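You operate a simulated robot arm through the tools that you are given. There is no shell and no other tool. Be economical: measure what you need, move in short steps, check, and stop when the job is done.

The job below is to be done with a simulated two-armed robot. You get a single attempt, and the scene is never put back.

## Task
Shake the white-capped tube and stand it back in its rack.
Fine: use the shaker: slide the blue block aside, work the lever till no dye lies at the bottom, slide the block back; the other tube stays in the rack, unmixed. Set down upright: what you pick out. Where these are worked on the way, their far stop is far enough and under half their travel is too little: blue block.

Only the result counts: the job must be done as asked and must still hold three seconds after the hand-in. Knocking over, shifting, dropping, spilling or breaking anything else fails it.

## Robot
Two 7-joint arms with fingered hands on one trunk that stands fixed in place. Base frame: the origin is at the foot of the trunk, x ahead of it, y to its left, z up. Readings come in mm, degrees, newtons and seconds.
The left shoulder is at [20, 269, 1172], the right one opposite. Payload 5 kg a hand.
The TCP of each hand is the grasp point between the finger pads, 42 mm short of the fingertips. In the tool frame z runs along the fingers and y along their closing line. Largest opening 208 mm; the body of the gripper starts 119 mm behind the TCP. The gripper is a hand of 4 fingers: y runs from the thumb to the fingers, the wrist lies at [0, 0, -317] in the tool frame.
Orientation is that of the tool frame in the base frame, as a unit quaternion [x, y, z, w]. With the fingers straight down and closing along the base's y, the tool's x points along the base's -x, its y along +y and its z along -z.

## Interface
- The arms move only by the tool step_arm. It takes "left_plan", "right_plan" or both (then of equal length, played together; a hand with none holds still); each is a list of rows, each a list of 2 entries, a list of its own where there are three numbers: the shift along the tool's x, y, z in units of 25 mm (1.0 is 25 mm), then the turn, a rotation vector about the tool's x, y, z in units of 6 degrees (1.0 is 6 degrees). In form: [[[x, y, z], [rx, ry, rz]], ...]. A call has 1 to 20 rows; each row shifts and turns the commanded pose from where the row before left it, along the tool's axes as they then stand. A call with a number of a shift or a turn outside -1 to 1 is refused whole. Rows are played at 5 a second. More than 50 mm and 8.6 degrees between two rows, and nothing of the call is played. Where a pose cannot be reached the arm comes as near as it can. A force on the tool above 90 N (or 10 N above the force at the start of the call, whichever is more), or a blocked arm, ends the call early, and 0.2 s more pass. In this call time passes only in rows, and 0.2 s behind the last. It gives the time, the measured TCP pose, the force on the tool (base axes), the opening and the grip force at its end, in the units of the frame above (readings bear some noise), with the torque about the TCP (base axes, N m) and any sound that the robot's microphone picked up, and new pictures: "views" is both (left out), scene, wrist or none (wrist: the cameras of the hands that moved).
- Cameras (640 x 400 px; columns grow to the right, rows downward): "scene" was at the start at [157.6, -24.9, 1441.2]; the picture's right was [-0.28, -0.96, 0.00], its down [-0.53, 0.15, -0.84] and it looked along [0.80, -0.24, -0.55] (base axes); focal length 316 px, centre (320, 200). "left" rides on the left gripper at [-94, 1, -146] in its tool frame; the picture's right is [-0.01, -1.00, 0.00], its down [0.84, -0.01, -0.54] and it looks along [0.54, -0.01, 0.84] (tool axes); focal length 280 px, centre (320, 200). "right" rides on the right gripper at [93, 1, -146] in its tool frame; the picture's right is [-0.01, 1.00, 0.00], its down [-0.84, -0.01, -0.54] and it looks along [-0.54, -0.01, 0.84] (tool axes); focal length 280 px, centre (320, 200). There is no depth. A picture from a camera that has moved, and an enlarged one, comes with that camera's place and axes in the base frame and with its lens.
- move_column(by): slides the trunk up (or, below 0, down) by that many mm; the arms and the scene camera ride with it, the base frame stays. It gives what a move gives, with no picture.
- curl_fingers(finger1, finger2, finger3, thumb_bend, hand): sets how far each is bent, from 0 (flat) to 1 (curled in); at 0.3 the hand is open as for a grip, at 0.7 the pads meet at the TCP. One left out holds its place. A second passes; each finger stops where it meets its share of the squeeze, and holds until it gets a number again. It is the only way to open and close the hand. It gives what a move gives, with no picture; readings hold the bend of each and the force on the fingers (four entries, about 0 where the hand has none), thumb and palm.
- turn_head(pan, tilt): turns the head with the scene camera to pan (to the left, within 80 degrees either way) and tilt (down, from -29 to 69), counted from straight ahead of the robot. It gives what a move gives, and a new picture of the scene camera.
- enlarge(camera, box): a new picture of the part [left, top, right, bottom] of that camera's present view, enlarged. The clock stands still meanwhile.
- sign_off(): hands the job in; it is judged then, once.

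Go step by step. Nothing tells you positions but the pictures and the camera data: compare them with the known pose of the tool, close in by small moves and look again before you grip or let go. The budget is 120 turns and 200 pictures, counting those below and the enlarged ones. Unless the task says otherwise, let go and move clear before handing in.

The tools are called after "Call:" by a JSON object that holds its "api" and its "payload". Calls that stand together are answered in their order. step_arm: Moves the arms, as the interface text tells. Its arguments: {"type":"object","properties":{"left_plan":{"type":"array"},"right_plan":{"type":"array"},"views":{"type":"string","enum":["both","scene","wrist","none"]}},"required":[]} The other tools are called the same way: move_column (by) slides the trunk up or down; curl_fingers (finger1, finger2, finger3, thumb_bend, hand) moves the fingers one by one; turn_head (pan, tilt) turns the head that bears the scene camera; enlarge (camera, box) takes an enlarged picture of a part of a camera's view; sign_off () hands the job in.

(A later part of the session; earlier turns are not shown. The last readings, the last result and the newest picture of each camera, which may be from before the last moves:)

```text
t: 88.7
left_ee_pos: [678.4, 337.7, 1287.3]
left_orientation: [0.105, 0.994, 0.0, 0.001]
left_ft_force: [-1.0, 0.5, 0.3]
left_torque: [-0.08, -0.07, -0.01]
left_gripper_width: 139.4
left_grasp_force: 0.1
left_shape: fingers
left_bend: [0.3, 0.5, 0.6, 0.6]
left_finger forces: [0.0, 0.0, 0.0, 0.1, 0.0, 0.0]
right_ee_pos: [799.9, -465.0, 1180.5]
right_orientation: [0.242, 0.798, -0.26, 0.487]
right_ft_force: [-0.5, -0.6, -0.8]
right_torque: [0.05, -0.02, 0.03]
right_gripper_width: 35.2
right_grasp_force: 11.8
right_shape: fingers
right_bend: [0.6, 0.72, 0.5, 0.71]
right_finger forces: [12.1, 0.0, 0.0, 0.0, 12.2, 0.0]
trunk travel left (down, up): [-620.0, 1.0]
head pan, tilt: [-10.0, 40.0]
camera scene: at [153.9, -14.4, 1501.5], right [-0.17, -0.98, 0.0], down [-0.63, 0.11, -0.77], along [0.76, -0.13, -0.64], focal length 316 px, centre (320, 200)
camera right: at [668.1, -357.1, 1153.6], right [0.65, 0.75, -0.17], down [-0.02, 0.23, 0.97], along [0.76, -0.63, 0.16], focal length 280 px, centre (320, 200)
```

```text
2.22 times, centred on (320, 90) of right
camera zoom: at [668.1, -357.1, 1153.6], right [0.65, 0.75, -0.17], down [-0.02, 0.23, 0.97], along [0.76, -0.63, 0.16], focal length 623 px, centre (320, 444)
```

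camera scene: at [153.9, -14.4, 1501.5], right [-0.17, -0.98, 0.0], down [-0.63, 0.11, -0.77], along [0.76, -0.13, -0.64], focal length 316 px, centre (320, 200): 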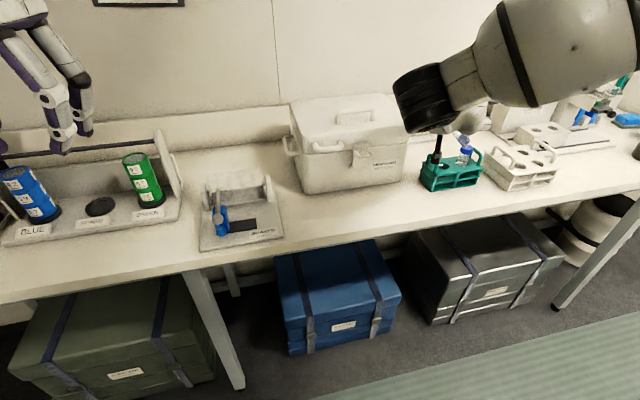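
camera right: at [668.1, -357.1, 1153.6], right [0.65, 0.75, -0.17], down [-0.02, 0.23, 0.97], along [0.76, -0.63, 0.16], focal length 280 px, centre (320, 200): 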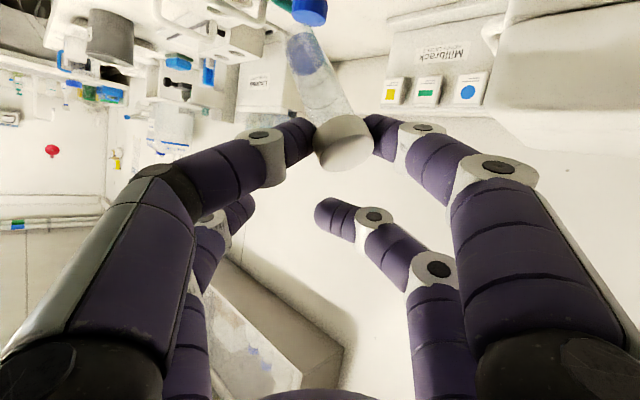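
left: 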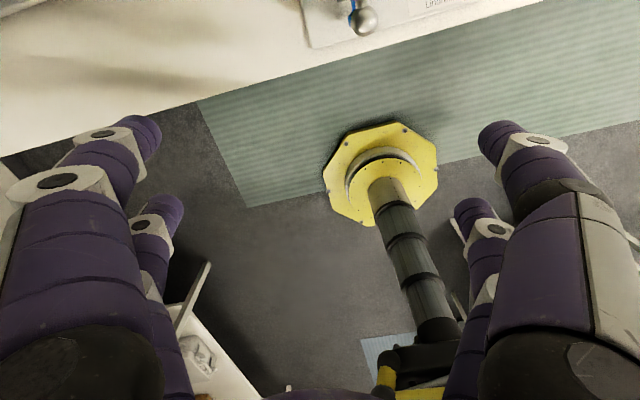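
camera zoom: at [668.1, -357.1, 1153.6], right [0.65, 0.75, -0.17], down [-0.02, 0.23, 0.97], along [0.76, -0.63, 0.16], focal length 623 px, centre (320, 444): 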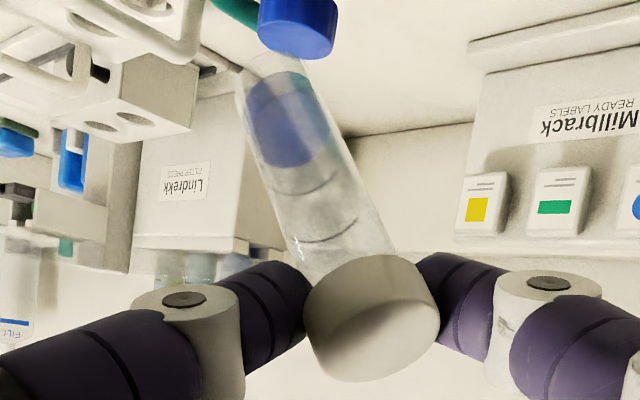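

Held securely. Retreat, then rotate so the tube is vertical.

Call:
{"api": "step_arm", "payload": {"right_plan": [[[0.201, 0.249, -0.956], [0, 0, 0]], [[0.201, 0.249, -0.956], [0, 0, 0]], [[0.201, 0.249, -0.956], [0, 0, 0]], [[0.201, 0.249, -0.956], [0, 0, 0]], [[0.201, 0.249, -0.956], [0, 0, 0]], [[0.201, 0.249, -0.956], [0, 0, 0]], [[0.201, 0.249, -0.956], [0, 0, 0]], [[0.201, 0.249, -0.956], [0, 0, 0]], [[0.201, 0.249, -0.956], [0, 0, 0]], [[0.201, 0.249, -0.956], [0, 0, 0]], [[0.201, 0.249, -0.956], [0, 0, 0]], [[0, 0, 0], [-0.337, 0.794, 0.421]], [[0, 0, 0], [-0.337, 0.794, 0.421]], [[0, 0, 0], [-0.337, 0.794, 0.421]], [[0, 0, 0], [-0.337, 0.794, 0.421]], [[0, 0, 0], [-0.337, 0.794, 0.421]], [[0, 0, 0], [-0.337, 0.794, 0.421]], [[0, 0, 0], [-0.337, 0.794, 0.421]], [[0, 0, 0], [-0.337, 0.794, 0.421]]], "views": "none"}}

Call:
{"api": "turn_head", "payload": {"pan": -5, "tilt": 38}}

```text
t: 92.7
left_ee_pos: [679.7, 335.1, 1286.3]
left_orientation: [0.106, 0.994, 0.001, -0.001]
left_ft_force: [0.1, -0.9, -0.5]
left_torque: [0.16, 0.03, 0.01]
left_gripper_width: 139.4
left_grasp_force: 0.1
left_shape: fingers
left_bend: [0.3, 0.5, 0.6, 0.6]
left_finger forces: [0.0, 0.1, 0.0, 0.0, 0.1, 0.1]
right_ee_pos: [650.9, -237.3, 1219.5]
right_orientation: [0.378, 0.886, 0.033, 0.268]
right_ft_force: [0.0, -0.5, -0.5]
right_torque: [0.06, 0.01, 0.03]
right_gripper_width: 34.9
right_grasp_force: 12.5
right_shape: fingers
right_bend: [0.6, 0.72, 0.5, 0.71]
right_finger forces: [11.9, 0.1, 0.0, 0.1, 12.5, 0.0]
trunk travel left (down, up): [-620.0, 1.0]
head pan, tilt: [-10.0, 40.0]
```

```text
t: 93.4
left_ee_pos: [678.9, 337.1, 1285.1]
left_orientation: [0.106, 0.994, 0.0, 0.0]
left_ft_force: [0.5, 0.7, -0.7]
left_torque: [-0.03, -0.04, -0.01]
left_gripper_width: 139.2
left_grasp_force: 0.1
left_shape: fingers
left_bend: [0.3, 0.5, 0.6, 0.6]
left_finger forces: [0.0, 0.0, 0.1, 0.0, 0.0, 0.1]
right_ee_pos: [650.2, -235.7, 1220.3]
right_orientation: [0.377, 0.886, 0.033, 0.269]
right_ft_force: [0.4, 0.4, -1.4]
right_torque: [-0.01, 0.0, 0.0]
right_gripper_width: 34.8
right_grasp_force: 12.2
right_shape: fingers
right_bend: [0.6, 0.72, 0.5, 0.71]
right_finger forces: [11.9, 0.0, 0.1, 0.0, 12.4, 0.0]
trunk travel left (down, up): [-620.0, 1.0]
head pan, tilt: [-5.0, 38.0]
camera scene: at [157.1, -7.1, 1504.3], right [-0.09, -1.0, 0.0], down [-0.61, 0.05, -0.79], along [0.79, -0.07, -0.62], focal length 316 px, centre (320, 200)
```

scene: 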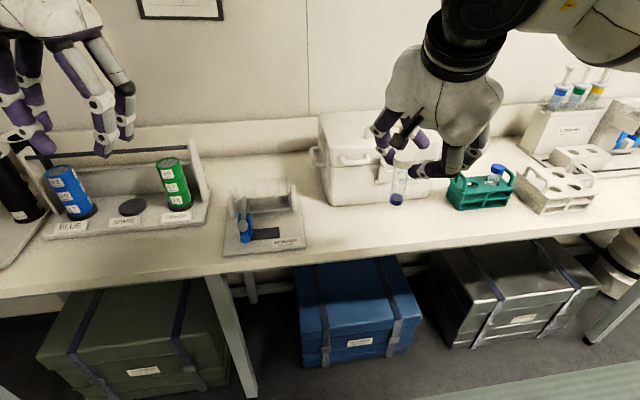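

Call:
{"api": "step_arm", "payload": {"right_plan": [[[0.169, 0.885, 0.305], [0, 0, 0]], [[0.169, 0.885, 0.305], [0, 0, 0]], [[0.169, 0.885, 0.305], [0, 0, 0]], [[0.169, 0.885, 0.305], [0, 0, 0]], [[0.169, 0.885, 0.305], [0, 0, 0]], [[0.169, 0.885, 0.305], [0, 0, 0]], [[0.169, 0.885, 0.305], [0, 0, 0]], [[0.169, 0.885, 0.305], [0, 0, 0]], [[0.169, 0.885, 0.305], [0, 0, 0]], [[0.169, 0.885, 0.305], [0, 0, 0]], [[0.169, 0.885, 0.305], [0, 0, 0]], [[0.169, 0.885, 0.305], [0, 0, 0]], [[0.169, 0.885, 0.305], [0, 0, 0]], [[0.169, 0.885, 0.305], [0, 0, 0]]], "views": "wrist"}}

Call:
{"api": "turn_head", "payload": {"pan": 10, "tilt": 38}}

Call:
{"api": "enlarge", "payload": {"camera": "right", "box": [240, 0, 440, 170]}}

Call:
{"api": "enlarge", "payload": {"camera": "scene", "box": [260, 120, 420, 250]}}

```text
t: 96.4
left_ee_pos: [678.3, 338.2, 1286.1]
left_orientation: [0.105, 0.995, 0.0, 0.0]
left_ft_force: [0.0, 0.4, 0.2]
left_torque: [-0.08, 0.02, -0.01]
left_gripper_width: 139.6
left_grasp_force: 0.1
left_shape: fingers
left_bend: [0.3, 0.5, 0.6, 0.6]
left_finger forces: [0.1, 0.0, 0.0, 0.0, 0.0, 0.1]
right_ee_pos: [871.4, 10.7, 1183.9]
right_orientation: [0.378, 0.885, 0.032, 0.269]
right_ft_force: [-0.3, 0.7, -1.7]
right_torque: [-0.12, 0.05, -0.07]
right_gripper_width: 34.8
right_grasp_force: 12.8
right_shape: fingers
right_bend: [0.6, 0.72, 0.5, 0.71]
right_finger forces: [11.8, 0.0, 0.0, 0.0, 12.5, 0.1]
trunk travel left (down, up): [-620.0, 1.0]
head pan, tilt: [-5.0, 38.0]
camera right: at [746.4, 96.2, 1267.1], right [0.66, 0.7, 0.27], down [0.2, -0.51, 0.84], along [0.72, -0.5, -0.48], focal length 280 px, centre (320, 200)
```

right: 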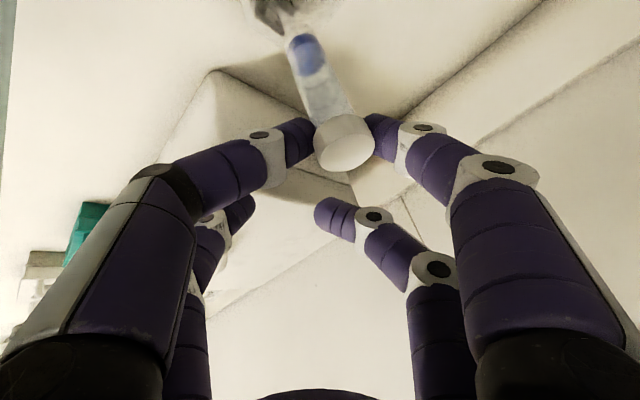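

```text
t: 97.1
left_ee_pos: [678.6, 337.2, 1284.8]
left_orientation: [0.104, 0.995, 0.0, 0.0]
left_ft_force: [-0.4, 0.4, 0.5]
left_torque: [-0.01, 0.02, 0.0]
left_gripper_width: 139.4
left_grasp_force: 0.1
left_shape: fingers
left_bend: [0.3, 0.5, 0.6, 0.6]
left_finger forces: [0.1, 0.1, 0.0, 0.0, 0.0, 0.1]
right_ee_pos: [872.0, 10.2, 1183.8]
right_orientation: [0.377, 0.886, 0.033, 0.269]
right_ft_force: [1.5, -0.4, -0.3]
right_torque: [-0.05, 0.0, -0.02]
right_gripper_width: 34.8
right_grasp_force: 12.4
right_shape: fingers
right_bend: [0.6, 0.72, 0.5, 0.71]
right_finger forces: [11.8, 0.1, 0.0, 0.0, 12.5, 0.0]
trunk travel left (down, up): [-620.0, 1.0]
head pan, tilt: [10.0, 38.0]
camera scene: at [156.4, 15.3, 1504.2], right [0.17, -0.98, 0.0], down [-0.61, -0.11, -0.79], along [0.78, 0.14, -0.62], focal length 316 px, centre (320, 200)
```

scene: 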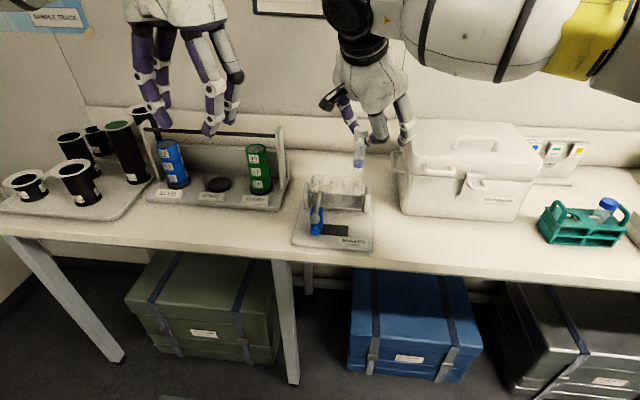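

```text
2.35 times, centred on (340, 85) of right
camera zoom: at [746.1, 95.3, 1267.3], right [0.66, 0.7, 0.27], down [0.2, -0.51, 0.84], along [0.72, -0.5, -0.48], focal length 660 px, centre (273, 471)
```

zoom: 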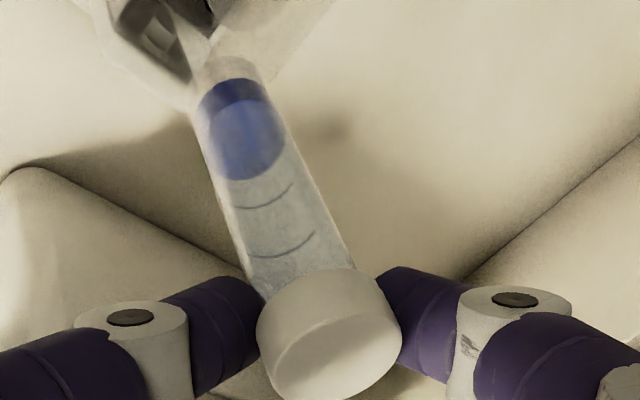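

```text
3.08 times, centred on (340, 185) of scene
camera zoom: at [156.4, 15.3, 1504.2], right [0.17, -0.98, 0.0], down [-0.61, -0.11, -0.79], along [0.78, 0.14, -0.62], focal length 971 px, centre (258, 246)
```

zoom: 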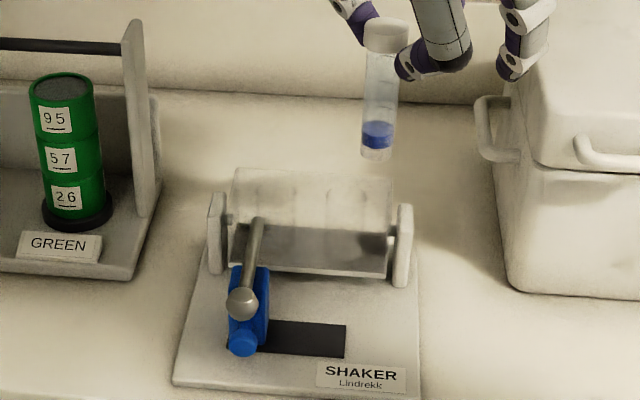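

Tube is vertical as predicted. Zoom to fix the right hole's position precisely.

Call:
{"api": "enlarge", "payload": {"camera": "scene", "box": [322, 165, 392, 215]}}

Call:
{"api": "enlarge", "payload": {"camera": "right", "box": [220, 0, 340, 60]}}

```text
8.00 times, centred on (357, 190) of scene
camera zoom: at [156.4, 15.3, 1504.2], right [0.17, -0.98, 0.0], down [-0.61, -0.11, -0.79], along [0.78, 0.14, -0.62], focal length 2526 px, centre (24, 280)
```

zoom: 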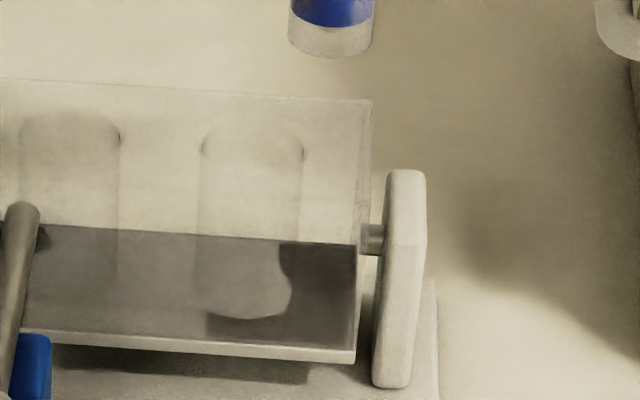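

```text
5.33 times, centred on (280, 30) of right
camera zoom: at [746.1, 95.3, 1267.3], right [0.66, 0.7, 0.27], down [0.2, -0.51, 0.84], along [0.72, -0.5, -0.48], focal length 1495 px, centre (533, 1107)
```

zoom: 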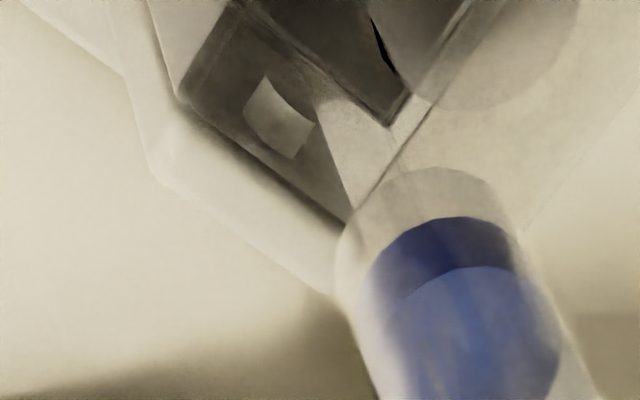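

Hole ≈ (879.5, 62, 1000); needed shift (15, 25) mm. Move over it with the bottom ~13 mm above, then check from both cameras.

Call:
{"api": "step_arm", "payload": {"right_plan": [[[0.512, 0.352, 0.728], [0, 0, 0]], [[0.512, 0.352, 0.728], [0, 0, 0]]], "views": "none"}}

Call:
{"api": "enlarge", "payload": {"camera": "scene", "box": [322, 150, 402, 210]}}

Call:
{"api": "enlarge", "payload": {"camera": "right", "box": [220, 0, 380, 100]}}

```text
t: 97.7
left_ee_pos: [679.5, 337.4, 1285.9]
left_orientation: [0.105, 0.994, 0.0, 0.0]
left_ft_force: [0.6, 0.9, -0.2]
left_torque: [-0.02, 0.02, 0.0]
left_gripper_width: 139.7
left_grasp_force: 0.0
left_shape: fingers
left_bend: [0.3, 0.5, 0.6, 0.6]
left_finger forces: [0.0, 0.0, 0.1, 0.0, 0.0, 0.1]
right_ee_pos: [887.0, 34.4, 1146.5]
right_orientation: [0.377, 0.885, 0.032, 0.269]
right_ft_force: [-0.3, -0.5, -0.6]
right_torque: [0.04, 0.06, 0.0]
right_gripper_width: 34.9
right_grasp_force: 11.7
right_shape: fingers
right_bend: [0.6, 0.72, 0.5, 0.71]
right_finger forces: [11.7, 0.0, 0.0, 0.0, 12.4, 0.0]
trunk travel left (down, up): [-620.0, 1.0]
head pan, tilt: [10.0, 38.0]
```

```text
6.67 times, centred on (362, 180) of scene
camera zoom: at [156.1, 15.4, 1504.3], right [0.17, -0.98, 0.0], down [-0.61, -0.11, -0.79], along [0.78, 0.14, -0.62], focal length 2105 px, centre (40, 333)
```

zoom: 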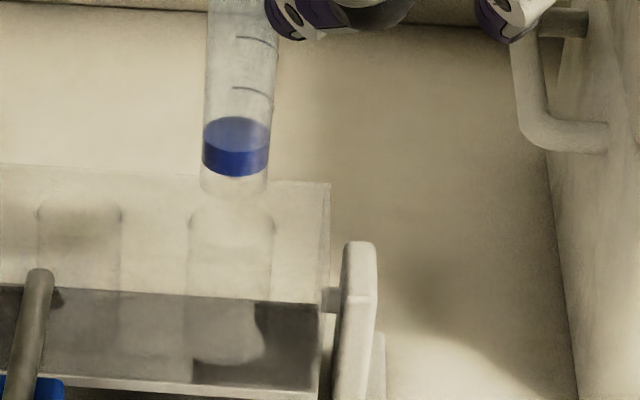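

```text
4.00 times, centred on (300, 50) of right
camera zoom: at [761.3, 119.9, 1229.2], right [0.66, 0.7, 0.27], down [0.2, -0.51, 0.84], along [0.72, -0.5, -0.48], focal length 1122 px, centre (400, 800)
```

zoom: 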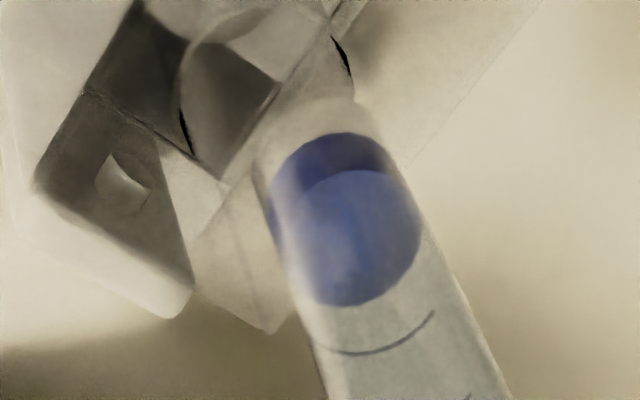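

Scene view shows the tube aligned sideways, but depth is uncertain. I'll bring the idle left hand's camera around to view the shaker from the left.

Call:
{"api": "step_arm", "payload": {"left_plan": [[[0, 0, 0], [0, 0, -1]], [[0, 0, 0], [0, 0, -1]], [[0, 0, 0], [0, 0, -1]], [[0, 0, 0], [0, 0, -1]], [[0, 0, 0], [0, 0, -1]], [[0, 0, 0], [0, 0, -1]], [[0, 0, 0], [0, 0, -1]], [[0, 0, 0], [0, 0, -1]], [[0, 0, 0], [0, 0, -1]], [[0, 0, 0], [0, 0, -1]], [[0, 0, 0], [0, 0, -1]], [[0, 0, 0], [0, 0, -1]], [[0, 0, 0], [0, 0, -1]], [[0, 0, 0], [0, 0, -1]], [[0, 0, 0], [0, 0, -1]]], "views": "wrist"}}

```text
t: 100.9
left_ee_pos: [678.1, 337.3, 1286.1]
left_orientation: [-0.629, 0.777, 0.0, 0.0]
left_ft_force: [-0.6, 0.6, 0.2]
left_torque: [0.0, 0.01, 0.03]
left_gripper_width: 139.2
left_grasp_force: 0.1
left_shape: fingers
left_bend: [0.3, 0.5, 0.6, 0.6]
left_finger forces: [0.1, 0.1, 0.0, 0.0, 0.0, 0.0]
right_ee_pos: [887.5, 33.8, 1145.0]
right_orientation: [0.377, 0.886, 0.034, 0.269]
right_ft_force: [0.4, -0.8, -0.6]
right_torque: [-0.05, 0.02, 0.03]
right_gripper_width: 34.9
right_grasp_force: 11.9
right_shape: fingers
right_bend: [0.6, 0.72, 0.5, 0.71]
right_finger forces: [11.8, 0.1, 0.0, 0.0, 12.4, 0.0]
trunk travel left (down, up): [-620.0, 1.0]
head pan, tilt: [10.0, 38.0]
camera left: at [696.7, 428.5, 1432.0], right [0.98, -0.19, 0.0], down [-0.16, -0.83, 0.54], along [-0.1, -0.53, -0.84], focal length 280 px, centre (320, 200)
```

left: 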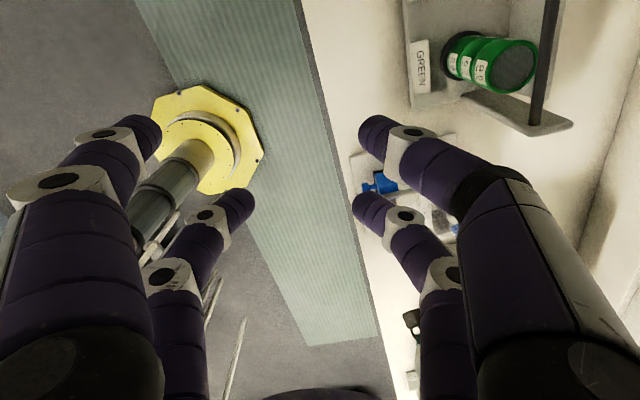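

Call:
{"api": "curl_fingers", "payload": {"hand": "left", "finger1": 0.3, "finger2": 0.3, "finger3": 0.2, "thumb_bend": 0.2}}

Call:
{"api": "step_arm", "payload": {"left_plan": [[[0.552, -0.853, 0.48], [0, 0, 0]], [[0.552, -0.853, 0.48], [0, 0, 0]], [[0.552, -0.853, 0.48], [0, 0, 0]], [[0.552, -0.853, 0.48], [0, 0, 0]], [[0.552, -0.853, 0.48], [0, 0, 0]]], "views": "wrist"}}

Call:
{"api": "enlarge", "payload": {"camera": "left", "box": [330, 120, 490, 260]}}

```text
t: 101.9
left_ee_pos: [679.8, 336.5, 1286.6]
left_orientation: [-0.628, 0.778, 0.001, 0.0]
left_ft_force: [-0.2, -0.1, -1.4]
left_torque: [0.0, -0.05, -0.03]
left_gripper_width: 234.8
left_grasp_force: 0.1
left_shape: fingers
left_bend: [0.3, 0.3, 0.2, 0.2]
left_finger forces: [0.0, 0.0, 0.1, 0.0, 0.0, 0.0]
right_ee_pos: [885.5, 34.6, 1145.6]
right_orientation: [0.377, 0.886, 0.033, 0.268]
right_ft_force: [-0.6, -0.4, -1.1]
right_torque: [-0.03, 0.02, -0.07]
right_gripper_width: 34.9
right_grasp_force: 12.8
right_shape: fingers
right_bend: [0.6, 0.72, 0.5, 0.71]
right_finger forces: [11.8, 0.1, 0.0, 0.0, 12.5, 0.0]
trunk travel left (down, up): [-620.0, 1.0]
head pan, tilt: [10.0, 38.0]
```

```text
t: 103.1
left_ee_pos: [768.3, 245.9, 1224.9]
left_orientation: [-0.629, 0.778, 0.0, -0.001]
left_ft_force: [1.3, -0.2, 0.0]
left_torque: [0.03, 0.14, -0.03]
left_gripper_width: 234.8
left_grasp_force: 0.1
left_shape: fingers
left_bend: [0.3, 0.3, 0.2, 0.2]
left_finger forces: [0.1, 0.1, 0.1, 0.1, 0.1, 0.0]
right_ee_pos: [888.4, 33.6, 1144.1]
right_orientation: [0.377, 0.886, 0.032, 0.269]
right_ft_force: [0.3, -0.4, -1.4]
right_torque: [0.01, 0.06, 0.05]
right_gripper_width: 34.5
right_grasp_force: 11.8
right_shape: fingers
right_bend: [0.6, 0.72, 0.5, 0.71]
right_finger forces: [11.8, 0.0, 0.0, 0.0, 12.5, 0.0]
trunk travel left (down, up): [-620.0, 1.0]
head pan, tilt: [10.0, 38.0]
camera left: at [787.0, 337.4, 1370.4], right [0.98, -0.2, 0.0], down [-0.16, -0.83, 0.54], along [-0.11, -0.53, -0.84], focal length 280 px, centre (320, 200)
```

left: 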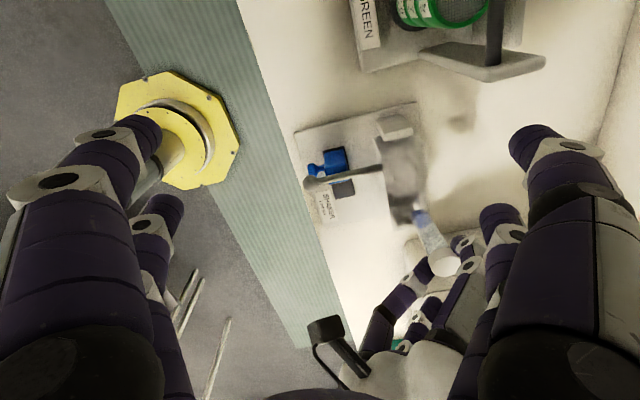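

```text
2.86 times, centred on (410, 190) of left
camera zoom: at [787.0, 337.4, 1370.4], right [0.98, -0.2, 0.0], down [-0.16, -0.83, 0.54], along [-0.11, -0.53, -0.84], focal length 801 px, centre (63, 229)
```

zoom: 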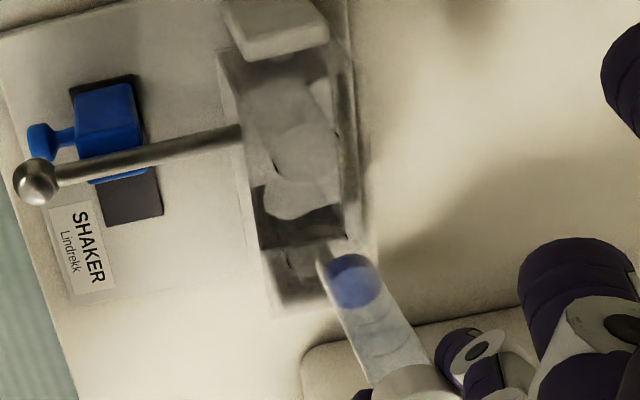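

Call:
{"api": "enlarge", "payload": {"camera": "left", "box": [380, 120, 460, 230]}}

```text
3.64 times, centred on (420, 175) of left
camera zoom: at [787.0, 337.4, 1370.4], right [0.98, -0.2, 0.0], down [-0.16, -0.83, 0.54], along [-0.11, -0.53, -0.84], focal length 1020 px, centre (-44, 291)
```

zoom: 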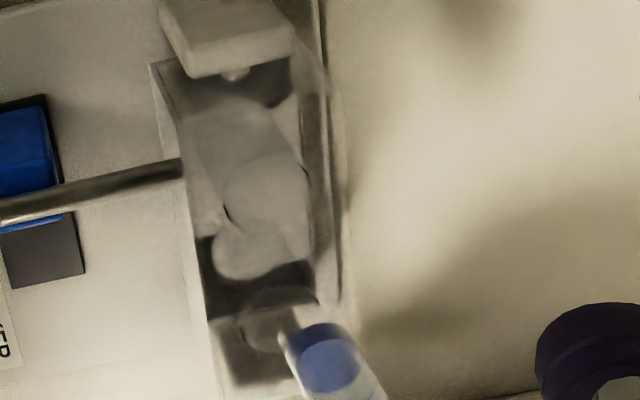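

The left camera shows the tube ~10 mm too far back relative to the hole. Shift −9 mm in x, lower a little and re-check.

Call:
{"api": "step_arm", "payload": {"right_plan": [[[0.34, -0.304, 0.1], [0, 0, 0]]], "views": "none"}}

Call:
{"api": "enlarge", "payload": {"camera": "left", "box": [390, 150, 470, 250]}}

Call:
{"api": "enlarge", "payload": {"camera": "scene", "box": [322, 155, 402, 215]}}

```text
t: 103.5
left_ee_pos: [769.5, 245.6, 1224.8]
left_orientation: [-0.628, 0.778, 0.0, 0.001]
left_ft_force: [-0.3, -0.8, 0.2]
left_torque: [0.02, 0.07, 0.0]
left_gripper_width: 234.8
left_grasp_force: 0.2
left_shape: fingers
left_bend: [0.3, 0.3, 0.2, 0.2]
left_finger forces: [0.0, 0.0, 0.0, 0.0, 0.0, 0.0]
right_ee_pos: [878.1, 34.6, 1136.2]
right_orientation: [0.377, 0.886, 0.033, 0.269]
right_ft_force: [0.2, -0.7, -0.7]
right_torque: [0.05, 0.05, 0.07]
right_gripper_width: 34.6
right_grasp_force: 12.3
right_shape: fingers
right_bend: [0.6, 0.72, 0.5, 0.71]
right_finger forces: [11.8, 0.0, 0.1, 0.1, 12.4, 0.0]
trunk travel left (down, up): [-620.0, 1.0]
head pan, tilt: [10.0, 38.0]
```

```text
4.00 times, centred on (430, 200) of left
camera zoom: at [786.7, 337.7, 1371.0], right [0.98, -0.2, 0.0], down [-0.16, -0.83, 0.54], along [-0.11, -0.53, -0.84], focal length 1122 px, centre (-120, 200)
```

zoom: 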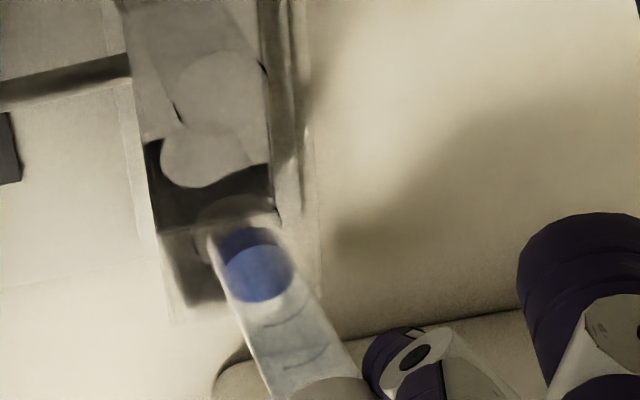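

```text
6.67 times, centred on (362, 185) of scene
camera zoom: at [156.9, 14.7, 1504.2], right [0.17, -0.98, 0.0], down [-0.61, -0.11, -0.79], along [0.78, 0.14, -0.62], focal length 2105 px, centre (40, 300)
```

zoom: 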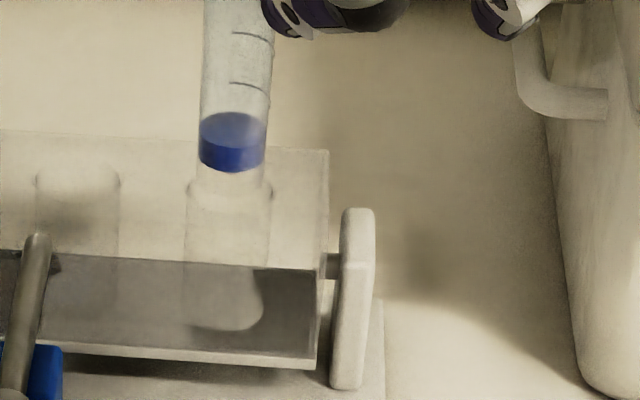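

Call:
{"api": "enlarge", "payload": {"camera": "left", "box": [400, 180, 450, 230]}}

Call:
{"api": "enlarge", "payload": {"camera": "right", "box": [230, 0, 350, 80]}}

```text
8.00 times, centred on (425, 205) of left
camera zoom: at [786.7, 337.7, 1371.0], right [0.98, -0.2, 0.0], down [-0.16, -0.83, 0.54], along [-0.11, -0.53, -0.84], focal length 2243 px, centre (-520, 160)
```

zoom: 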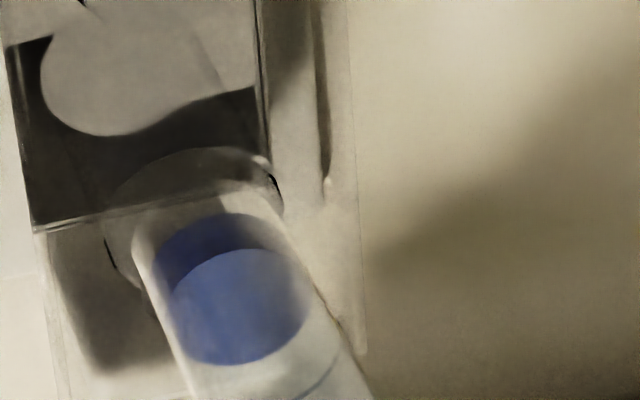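

```text
5.00 times, centred on (290, 40) of right
camera zoom: at [753.0, 119.2, 1220.6], right [0.66, 0.7, 0.27], down [0.2, -0.51, 0.84], along [0.72, -0.5, -0.48], focal length 1402 px, centre (470, 1000)
```

zoom: 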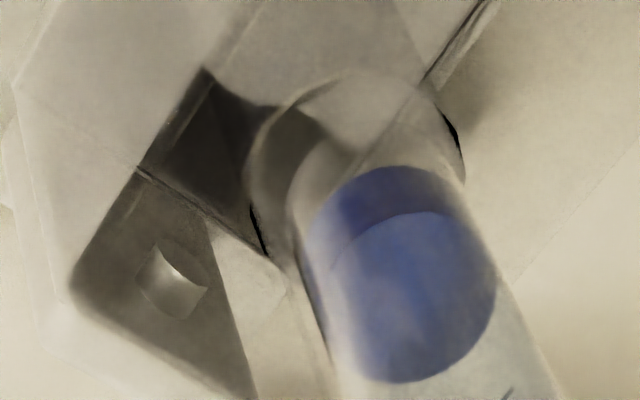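

Views agree to a few mm; shift −3 mm in x and lower gently 5 mm while watching.

Call:
{"api": "step_arm", "payload": {"right_plan": [[[0.069, -0.078, -0.06], [0, 0, 0]], [[0.09, -0.052, 0.17], [0, 0, 0]]], "views": "none"}}

Call:
{"api": "enlarge", "payload": {"camera": "left", "box": [400, 180, 450, 230]}}

Call:
{"api": "enlarge", "payload": {"camera": "scene", "box": [332, 165, 382, 205]}}

```text
t: 104.1
left_ee_pos: [768.6, 246.8, 1225.0]
left_orientation: [-0.629, 0.777, 0.0, 0.0]
left_ft_force: [-0.2, 0.2, 0.0]
left_torque: [0.02, -0.01, -0.03]
left_gripper_width: 234.6
left_grasp_force: 0.1
left_shape: fingers
left_bend: [0.3, 0.3, 0.2, 0.2]
left_finger forces: [0.0, 0.0, 0.1, 0.1, 0.0, 0.0]
right_ee_pos: [874.2, 33.4, 1133.0]
right_orientation: [0.378, 0.886, 0.032, 0.268]
right_ft_force: [-0.3, 0.1, -0.1]
right_torque: [-0.02, -0.02, -0.03]
right_gripper_width: 35.0
right_grasp_force: 11.8
right_shape: fingers
right_bend: [0.6, 0.72, 0.5, 0.71]
right_finger forces: [11.9, 0.0, 0.1, 0.0, 12.5, 0.0]
trunk travel left (down, up): [-620.0, 1.0]
head pan, tilt: [10.0, 38.0]
```

```text
8.00 times, centred on (425, 205) of left
camera zoom: at [785.8, 338.5, 1371.4], right [0.98, -0.2, 0.0], down [-0.16, -0.83, 0.54], along [-0.11, -0.53, -0.84], focal length 2243 px, centre (-520, 160)
```

zoom: 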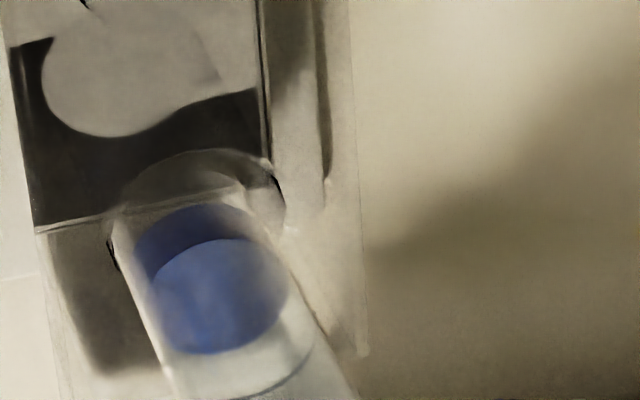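

```text
10.00 times, centred on (357, 185) of scene
camera zoom: at [156.2, 15.3, 1504.3], right [0.17, -0.98, 0.0], down [-0.61, -0.11, -0.79], along [0.78, 0.14, -0.62], focal length 3157 px, centre (-50, 350)
```

zoom: 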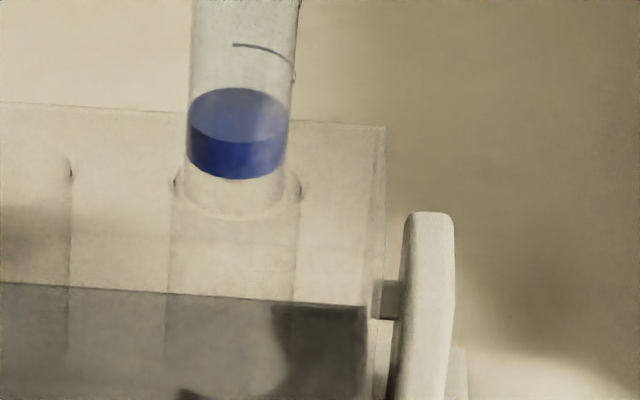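

Well aligned now (hole clearance ±3 mm). Nudge +1 mm and lower 8 mm.

Call:
{"api": "step_arm", "payload": {"right_plan": [[[0.052, -0.034, 0.15], [0, 0, 0]], [[0.052, -0.034, 0.15], [0, 0, 0]]], "views": "none"}}

Call:
{"api": "enlarge", "payload": {"camera": "left", "box": [400, 180, 450, 230]}}

Call:
{"api": "enlarge", "payload": {"camera": "scene", "box": [332, 165, 382, 205]}}

```text
t: 104.7
left_ee_pos: [767.5, 247.9, 1226.2]
left_orientation: [-0.629, 0.778, -0.001, 0.0]
left_ft_force: [0.0, -0.4, 0.7]
left_torque: [-0.01, 0.0, -0.04]
left_gripper_width: 234.7
left_grasp_force: 0.1
left_shape: fingers
left_bend: [0.3, 0.3, 0.2, 0.2]
left_finger forces: [0.0, 0.1, 0.0, 0.0, 0.1, 0.0]
right_ee_pos: [874.7, 32.7, 1124.2]
right_orientation: [0.377, 0.886, 0.033, 0.269]
right_ft_force: [-0.4, -0.2, -0.4]
right_torque: [-0.02, -0.02, 0.0]
right_gripper_width: 34.8
right_grasp_force: 12.5
right_shape: fingers
right_bend: [0.6, 0.72, 0.5, 0.71]
right_finger forces: [11.7, 0.0, 0.0, 0.1, 12.5, 0.0]
trunk travel left (down, up): [-620.0, 1.0]
head pan, tilt: [10.0, 38.0]
```

```text
8.00 times, centred on (425, 205) of left
camera zoom: at [785.7, 338.5, 1371.5], right [0.98, -0.2, 0.0], down [-0.16, -0.83, 0.54], along [-0.1, -0.53, -0.84], focal length 2243 px, centre (-520, 160)
```

zoom: 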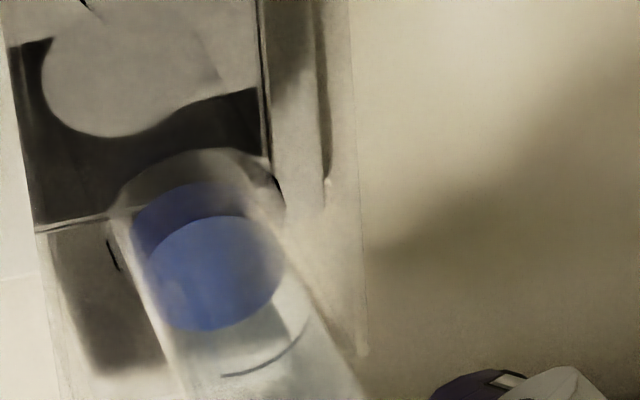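

```text
10.00 times, centred on (357, 185) of scene
camera zoom: at [156.1, 15.2, 1504.3], right [0.17, -0.98, 0.0], down [-0.61, -0.11, -0.79], along [0.78, 0.14, -0.62], focal length 3157 px, centre (-50, 350)
```

zoom: 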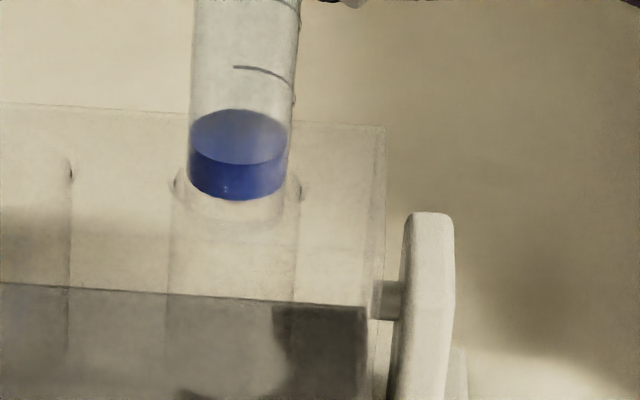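

Entering cleanly, no force. Continue lowering 20 mm.

Call:
{"api": "step_arm", "payload": {"right_plan": [[[0.12, -0.07, 0.227], [0, 0, 0]], [[0.12, -0.07, 0.227], [0, 0, 0]], [[0.12, -0.07, 0.227], [0, 0, 0]]], "views": "none"}}

Call:
{"api": "enlarge", "payload": {"camera": "scene", "box": [322, 145, 402, 205]}}

Call:
{"api": "enlarge", "payload": {"camera": "left", "box": [390, 170, 470, 260]}}

```text
t: 105.5
left_ee_pos: [768.2, 246.4, 1224.4]
left_orientation: [-0.629, 0.778, 0.0, 0.0]
left_ft_force: [-0.6, 0.1, -0.8]
left_torque: [0.0, 0.02, 0.0]
left_gripper_width: 234.8
left_grasp_force: 0.0
left_shape: fingers
left_bend: [0.3, 0.3, 0.2, 0.2]
left_finger forces: [0.1, 0.1, 0.0, 0.1, 0.0, 0.1]
right_ee_pos: [877.7, 32.7, 1103.7]
right_orientation: [0.377, 0.886, 0.031, 0.269]
right_ft_force: [-0.3, -0.3, -0.5]
right_torque: [-0.03, 0.04, 0.0]
right_gripper_width: 35.2
right_grasp_force: 12.2
right_shape: fingers
right_bend: [0.6, 0.72, 0.5, 0.71]
right_finger forces: [11.8, 0.0, 0.0, 0.1, 12.4, 0.0]
trunk travel left (down, up): [-620.0, 1.0]
head pan, tilt: [10.0, 38.0]
```

```text
6.67 times, centred on (362, 175) of scene
camera zoom: at [156.4, 15.2, 1504.2], right [0.17, -0.98, 0.0], down [-0.61, -0.11, -0.79], along [0.78, 0.14, -0.62], focal length 2105 px, centre (40, 367)
```

zoom: 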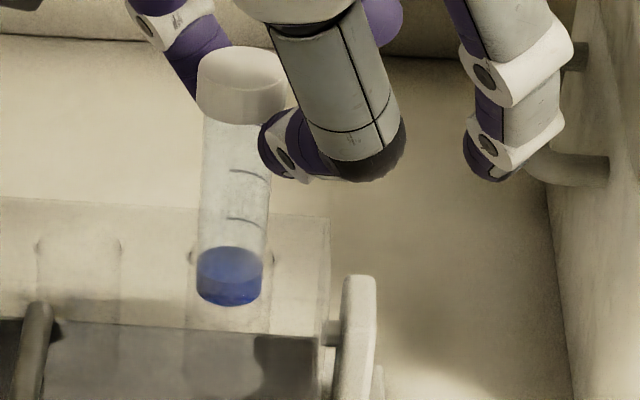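

```text
4.44 times, centred on (430, 215) of left
camera zoom: at [786.0, 338.5, 1371.3], right [0.98, -0.2, 0.0], down [-0.16, -0.83, 0.54], along [-0.11, -0.53, -0.84], focal length 1246 px, centre (-169, 133)
```

zoom: 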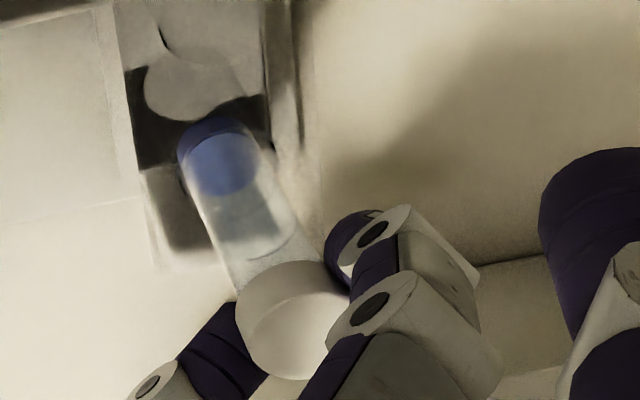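

Tube is in the well. Curl the idle finger away from the cool box and keep lowering.

Call:
{"api": "curl_fingers", "payload": {"hand": "right", "finger3": 0.62}}

Call:
{"api": "step_arm", "payload": {"right_plan": [[[0.145, -0.083, 0.273], [0, 0, 0]], [[0.145, -0.083, 0.273], [0, 0, 0]], [[0.145, -0.083, 0.273], [0, 0, 0]]], "views": "none"}}

Call:
{"api": "enlarge", "payload": {"camera": "scene", "box": [312, 145, 392, 205]}}

```text
t: 106.5
left_ee_pos: [768.4, 247.1, 1226.2]
left_orientation: [-0.629, 0.777, 0.001, 0.0]
left_ft_force: [0.0, 0.3, 0.0]
left_torque: [0.0, -0.01, 0.01]
left_gripper_width: 234.7
left_grasp_force: 0.1
left_shape: fingers
left_bend: [0.3, 0.3, 0.2, 0.2]
left_finger forces: [0.1, 0.1, 0.0, 0.0, 0.0, 0.1]
right_ee_pos: [876.8, 32.1, 1104.8]
right_orientation: [0.378, 0.886, 0.033, 0.268]
right_ft_force: [-1.2, 0.8, -0.3]
right_torque: [-0.03, 0.03, -0.04]
right_gripper_width: 34.9
right_grasp_force: 11.9
right_shape: fingers
right_bend: [0.6, 0.72, 0.62, 0.71]
right_finger forces: [11.9, 0.0, 0.0, 0.0, 12.6, 0.0]
trunk travel left (down, up): [-620.0, 1.0]
head pan, tilt: [10.0, 38.0]
```

```text
t: 107.3
left_ee_pos: [768.0, 247.5, 1225.6]
left_orientation: [-0.629, 0.778, -0.001, 0.0]
left_ft_force: [-0.6, -0.2, -0.7]
left_torque: [-0.01, 0.04, -0.02]
left_gripper_width: 234.5
left_grasp_force: 0.0
left_shape: fingers
left_bend: [0.3, 0.3, 0.2, 0.2]
left_finger forces: [0.0, 0.0, 0.0, 0.0, 0.0, 0.0]
right_ee_pos: [876.8, 34.4, 1081.3]
right_orientation: [0.378, 0.886, 0.033, 0.268]
right_ft_force: [1.2, -0.2, -0.7]
right_torque: [-0.02, -0.01, 0.0]
right_gripper_width: 34.9
right_grasp_force: 11.8
right_shape: fingers
right_bend: [0.6, 0.72, 0.62, 0.71]
right_finger forces: [11.8, 0.0, 0.0, 0.0, 12.5, 0.1]
trunk travel left (down, up): [-620.0, 1.0]
head pan, tilt: [10.0, 38.0]
```

```text
6.67 times, centred on (352, 175) of scene
camera zoom: at [156.5, 15.2, 1504.2], right [0.17, -0.98, 0.0], down [-0.61, -0.11, -0.79], along [0.78, 0.14, -0.62], focal length 2105 px, centre (107, 367)
```

zoom: 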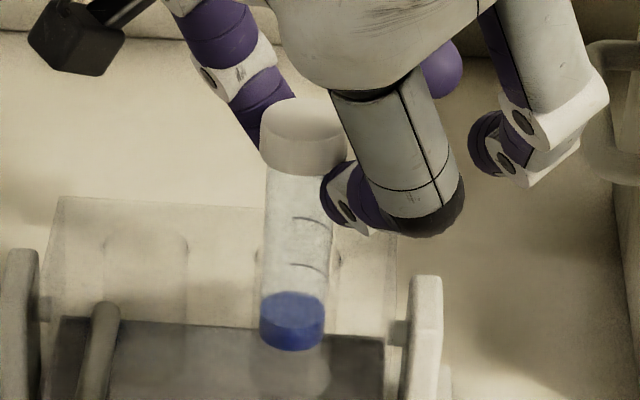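

Call:
{"api": "step_arm", "payload": {"right_plan": [[[0.072, -0.042, 0.136], [0, 0, 0]], [[0.072, -0.042, 0.136], [0, 0, 0]]], "views": "none"}}

Call:
{"api": "enlarge", "payload": {"camera": "scene", "box": [312, 150, 392, 210]}}

```text
t: 107.9
left_ee_pos: [768.6, 247.7, 1225.6]
left_orientation: [-0.629, 0.778, 0.0, 0.0]
left_ft_force: [-0.5, -0.7, 0.9]
left_torque: [0.01, -0.01, -0.01]
left_gripper_width: 234.6
left_grasp_force: 0.1
left_shape: fingers
left_bend: [0.3, 0.3, 0.2, 0.2]
left_finger forces: [0.1, 0.0, 0.0, 0.0, 0.0, 0.0]
right_ee_pos: [875.9, 33.8, 1072.3]
right_orientation: [0.377, 0.885, 0.033, 0.269]
right_ft_force: [-0.4, -0.1, -0.5]
right_torque: [-0.02, 0.03, 0.02]
right_gripper_width: 35.0
right_grasp_force: 12.1
right_shape: fingers
right_bend: [0.6, 0.72, 0.62, 0.71]
right_finger forces: [11.8, 0.0, 0.1, 0.0, 12.6, 0.0]
trunk travel left (down, up): [-620.0, 1.0]
head pan, tilt: [10.0, 38.0]
```

```text
6.67 times, centred on (352, 180) of scene
camera zoom: at [156.1, 15.2, 1504.3], right [0.17, -0.98, 0.0], down [-0.61, -0.11, -0.79], along [0.78, 0.14, -0.62], focal length 2105 px, centre (107, 333)
```

zoom: 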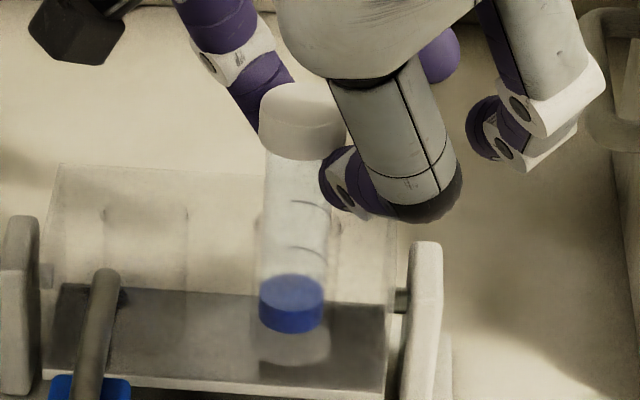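

Call:
{"api": "step_arm", "payload": {"right_plan": [[[0.054, -0.031, 0.102], [0, 0, 0]], [[0.054, -0.031, 0.102], [0, 0, 0]]], "views": "none"}}

Call:
{"api": "enlarge", "payload": {"camera": "scene", "box": [312, 150, 392, 210]}}

```text
t: 108.5
left_ee_pos: [769.2, 246.9, 1224.9]
left_orientation: [-0.629, 0.778, 0.0, 0.001]
left_ft_force: [0.5, -0.9, -0.1]
left_torque: [0.0, 0.01, 0.01]
left_gripper_width: 234.6
left_grasp_force: 0.0
left_shape: fingers
left_bend: [0.3, 0.3, 0.2, 0.2]
left_finger forces: [0.1, 0.0, 0.0, 0.0, 0.0, 0.0]
right_ee_pos: [876.4, 35.4, 1065.4]
right_orientation: [0.378, 0.886, 0.033, 0.268]
right_ft_force: [-0.1, -1.5, -0.4]
right_torque: [-0.08, 0.15, 0.03]
right_gripper_width: 32.5
right_grasp_force: 12.1
right_shape: fingers
right_bend: [0.6, 0.72, 0.62, 0.72]
right_finger forces: [11.2, 0.0, 0.0, 0.1, 12.9, 0.1]
trunk travel left (down, up): [-620.0, 1.0]
head pan, tilt: [10.0, 38.0]
```

```text
6.67 times, centred on (352, 180) of scene
camera zoom: at [156.3, 15.1, 1504.3], right [0.17, -0.98, 0.0], down [-0.61, -0.11, -0.79], along [0.78, 0.14, -0.62], focal length 2105 px, centre (107, 333)
```

zoom: 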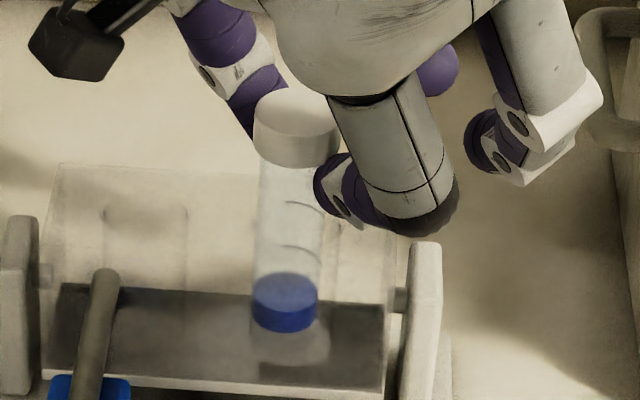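

The tube is seated on the cradle floor. Open the grip pair.

Call:
{"api": "curl_fingers", "payload": {"hand": "right", "finger1": 0.55, "thumb_bend": 0.55}}

Call:
{"api": "enlarge", "payload": {"camera": "scene", "box": [302, 140, 392, 210]}}

Call:
{"api": "enlarge", "payload": {"camera": "right", "box": [200, 0, 440, 180]}}

```text
t: 109.5
left_ee_pos: [766.4, 248.1, 1226.0]
left_orientation: [-0.629, 0.778, -0.001, 0.0]
left_ft_force: [-0.4, 0.2, 0.5]
left_torque: [-0.04, 0.04, 0.0]
left_gripper_width: 234.7
left_grasp_force: 0.0
left_shape: fingers
left_bend: [0.3, 0.3, 0.2, 0.2]
left_finger forces: [0.0, 0.1, 0.0, 0.0, 0.1, 0.1]
right_ee_pos: [875.1, 34.5, 1069.0]
right_orientation: [0.378, 0.885, 0.033, 0.27]
right_ft_force: [-1.1, 2.1, 26.7]
right_torque: [-0.2, 0.69, -0.07]
right_gripper_width: 72.6
right_grasp_force: 13.4
right_shape: fingers
right_bend: [0.55, 0.72, 0.62, 0.59]
right_finger forces: [0.1, 0.0, 0.1, 0.0, 27.3, 0.0]
trunk travel left (down, up): [-620.0, 1.0]
head pan, tilt: [10.0, 38.0]
```

```text
5.71 times, centred on (347, 175) of scene
camera zoom: at [154.3, 15.3, 1504.6], right [0.17, -0.98, 0.0], down [-0.61, -0.11, -0.79], along [0.78, 0.14, -0.61], focal length 1804 px, centre (166, 343)
```

zoom: 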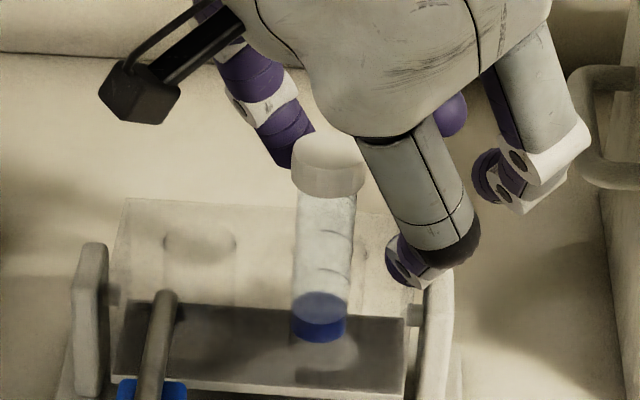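

```text
2.22 times, centred on (320, 90) of right
camera zoom: at [749.2, 119.4, 1152.4], right [0.66, 0.7, 0.27], down [0.2, -0.51, 0.84], along [0.73, -0.5, -0.48], focal length 623 px, centre (320, 444)
```

zoom: 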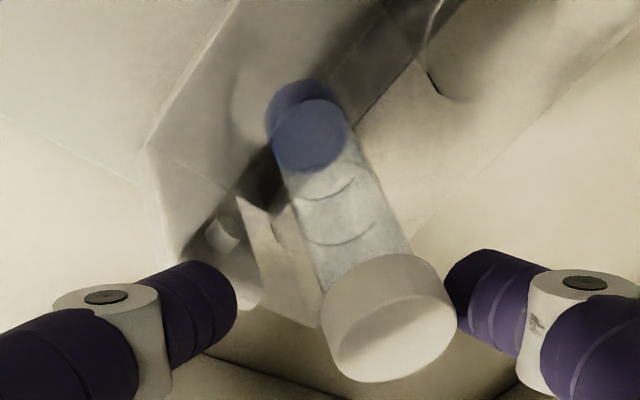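

The thumb is pressing on the cradle's side; lift the hand straight up now.

Call:
{"api": "step_arm", "payload": {"right_plan": [[[-0.145, 0.083, -0.273], [0, 0, 0]], [[-0.4518, 0.2606, -0.8526], [0, 0, 0]], [[-0.4518, 0.2606, -0.8526], [0, 0, 0]], [[-0.4518, 0.2606, -0.8526], [0, 0, 0]]], "views": "none"}}

Call:
{"api": "enlarge", "payload": {"camera": "scene", "box": [272, 130, 392, 250]}}

```text
t: 110.5
left_ee_pos: [766.8, 247.6, 1226.4]
left_orientation: [-0.628, 0.778, 0.0, 0.0]
left_ft_force: [-1.2, -0.1, 0.9]
left_torque: [0.02, -0.13, 0.0]
left_gripper_width: 234.9
left_grasp_force: 0.1
left_shape: fingers
left_bend: [0.3, 0.3, 0.2, 0.2]
left_finger forces: [0.0, 0.0, 0.0, 0.0, 0.0, 0.0]
right_ee_pos: [874.0, 34.4, 1150.8]
right_orientation: [0.377, 0.886, 0.033, 0.27]
right_ft_force: [-0.9, 0.7, 0.0]
right_torque: [-0.03, -0.1, 0.01]
right_gripper_width: 86.1
right_grasp_force: 0.1
right_shape: fingers
right_bend: [0.55, 0.72, 0.62, 0.55]
right_finger forces: [0.0, 0.1, 0.0, 0.0, 0.0, 0.1]
trunk travel left (down, up): [-620.0, 1.0]
head pan, tilt: [10.0, 38.0]
```

```text
3.33 times, centred on (332, 190) of scene
camera zoom: at [154.9, 15.2, 1504.6], right [0.17, -0.98, 0.0], down [-0.61, -0.11, -0.79], along [0.78, 0.14, -0.61], focal length 1052 px, centre (280, 233)
```

zoom: 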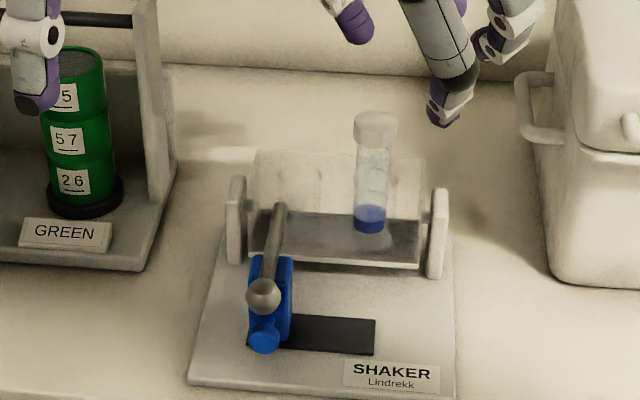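

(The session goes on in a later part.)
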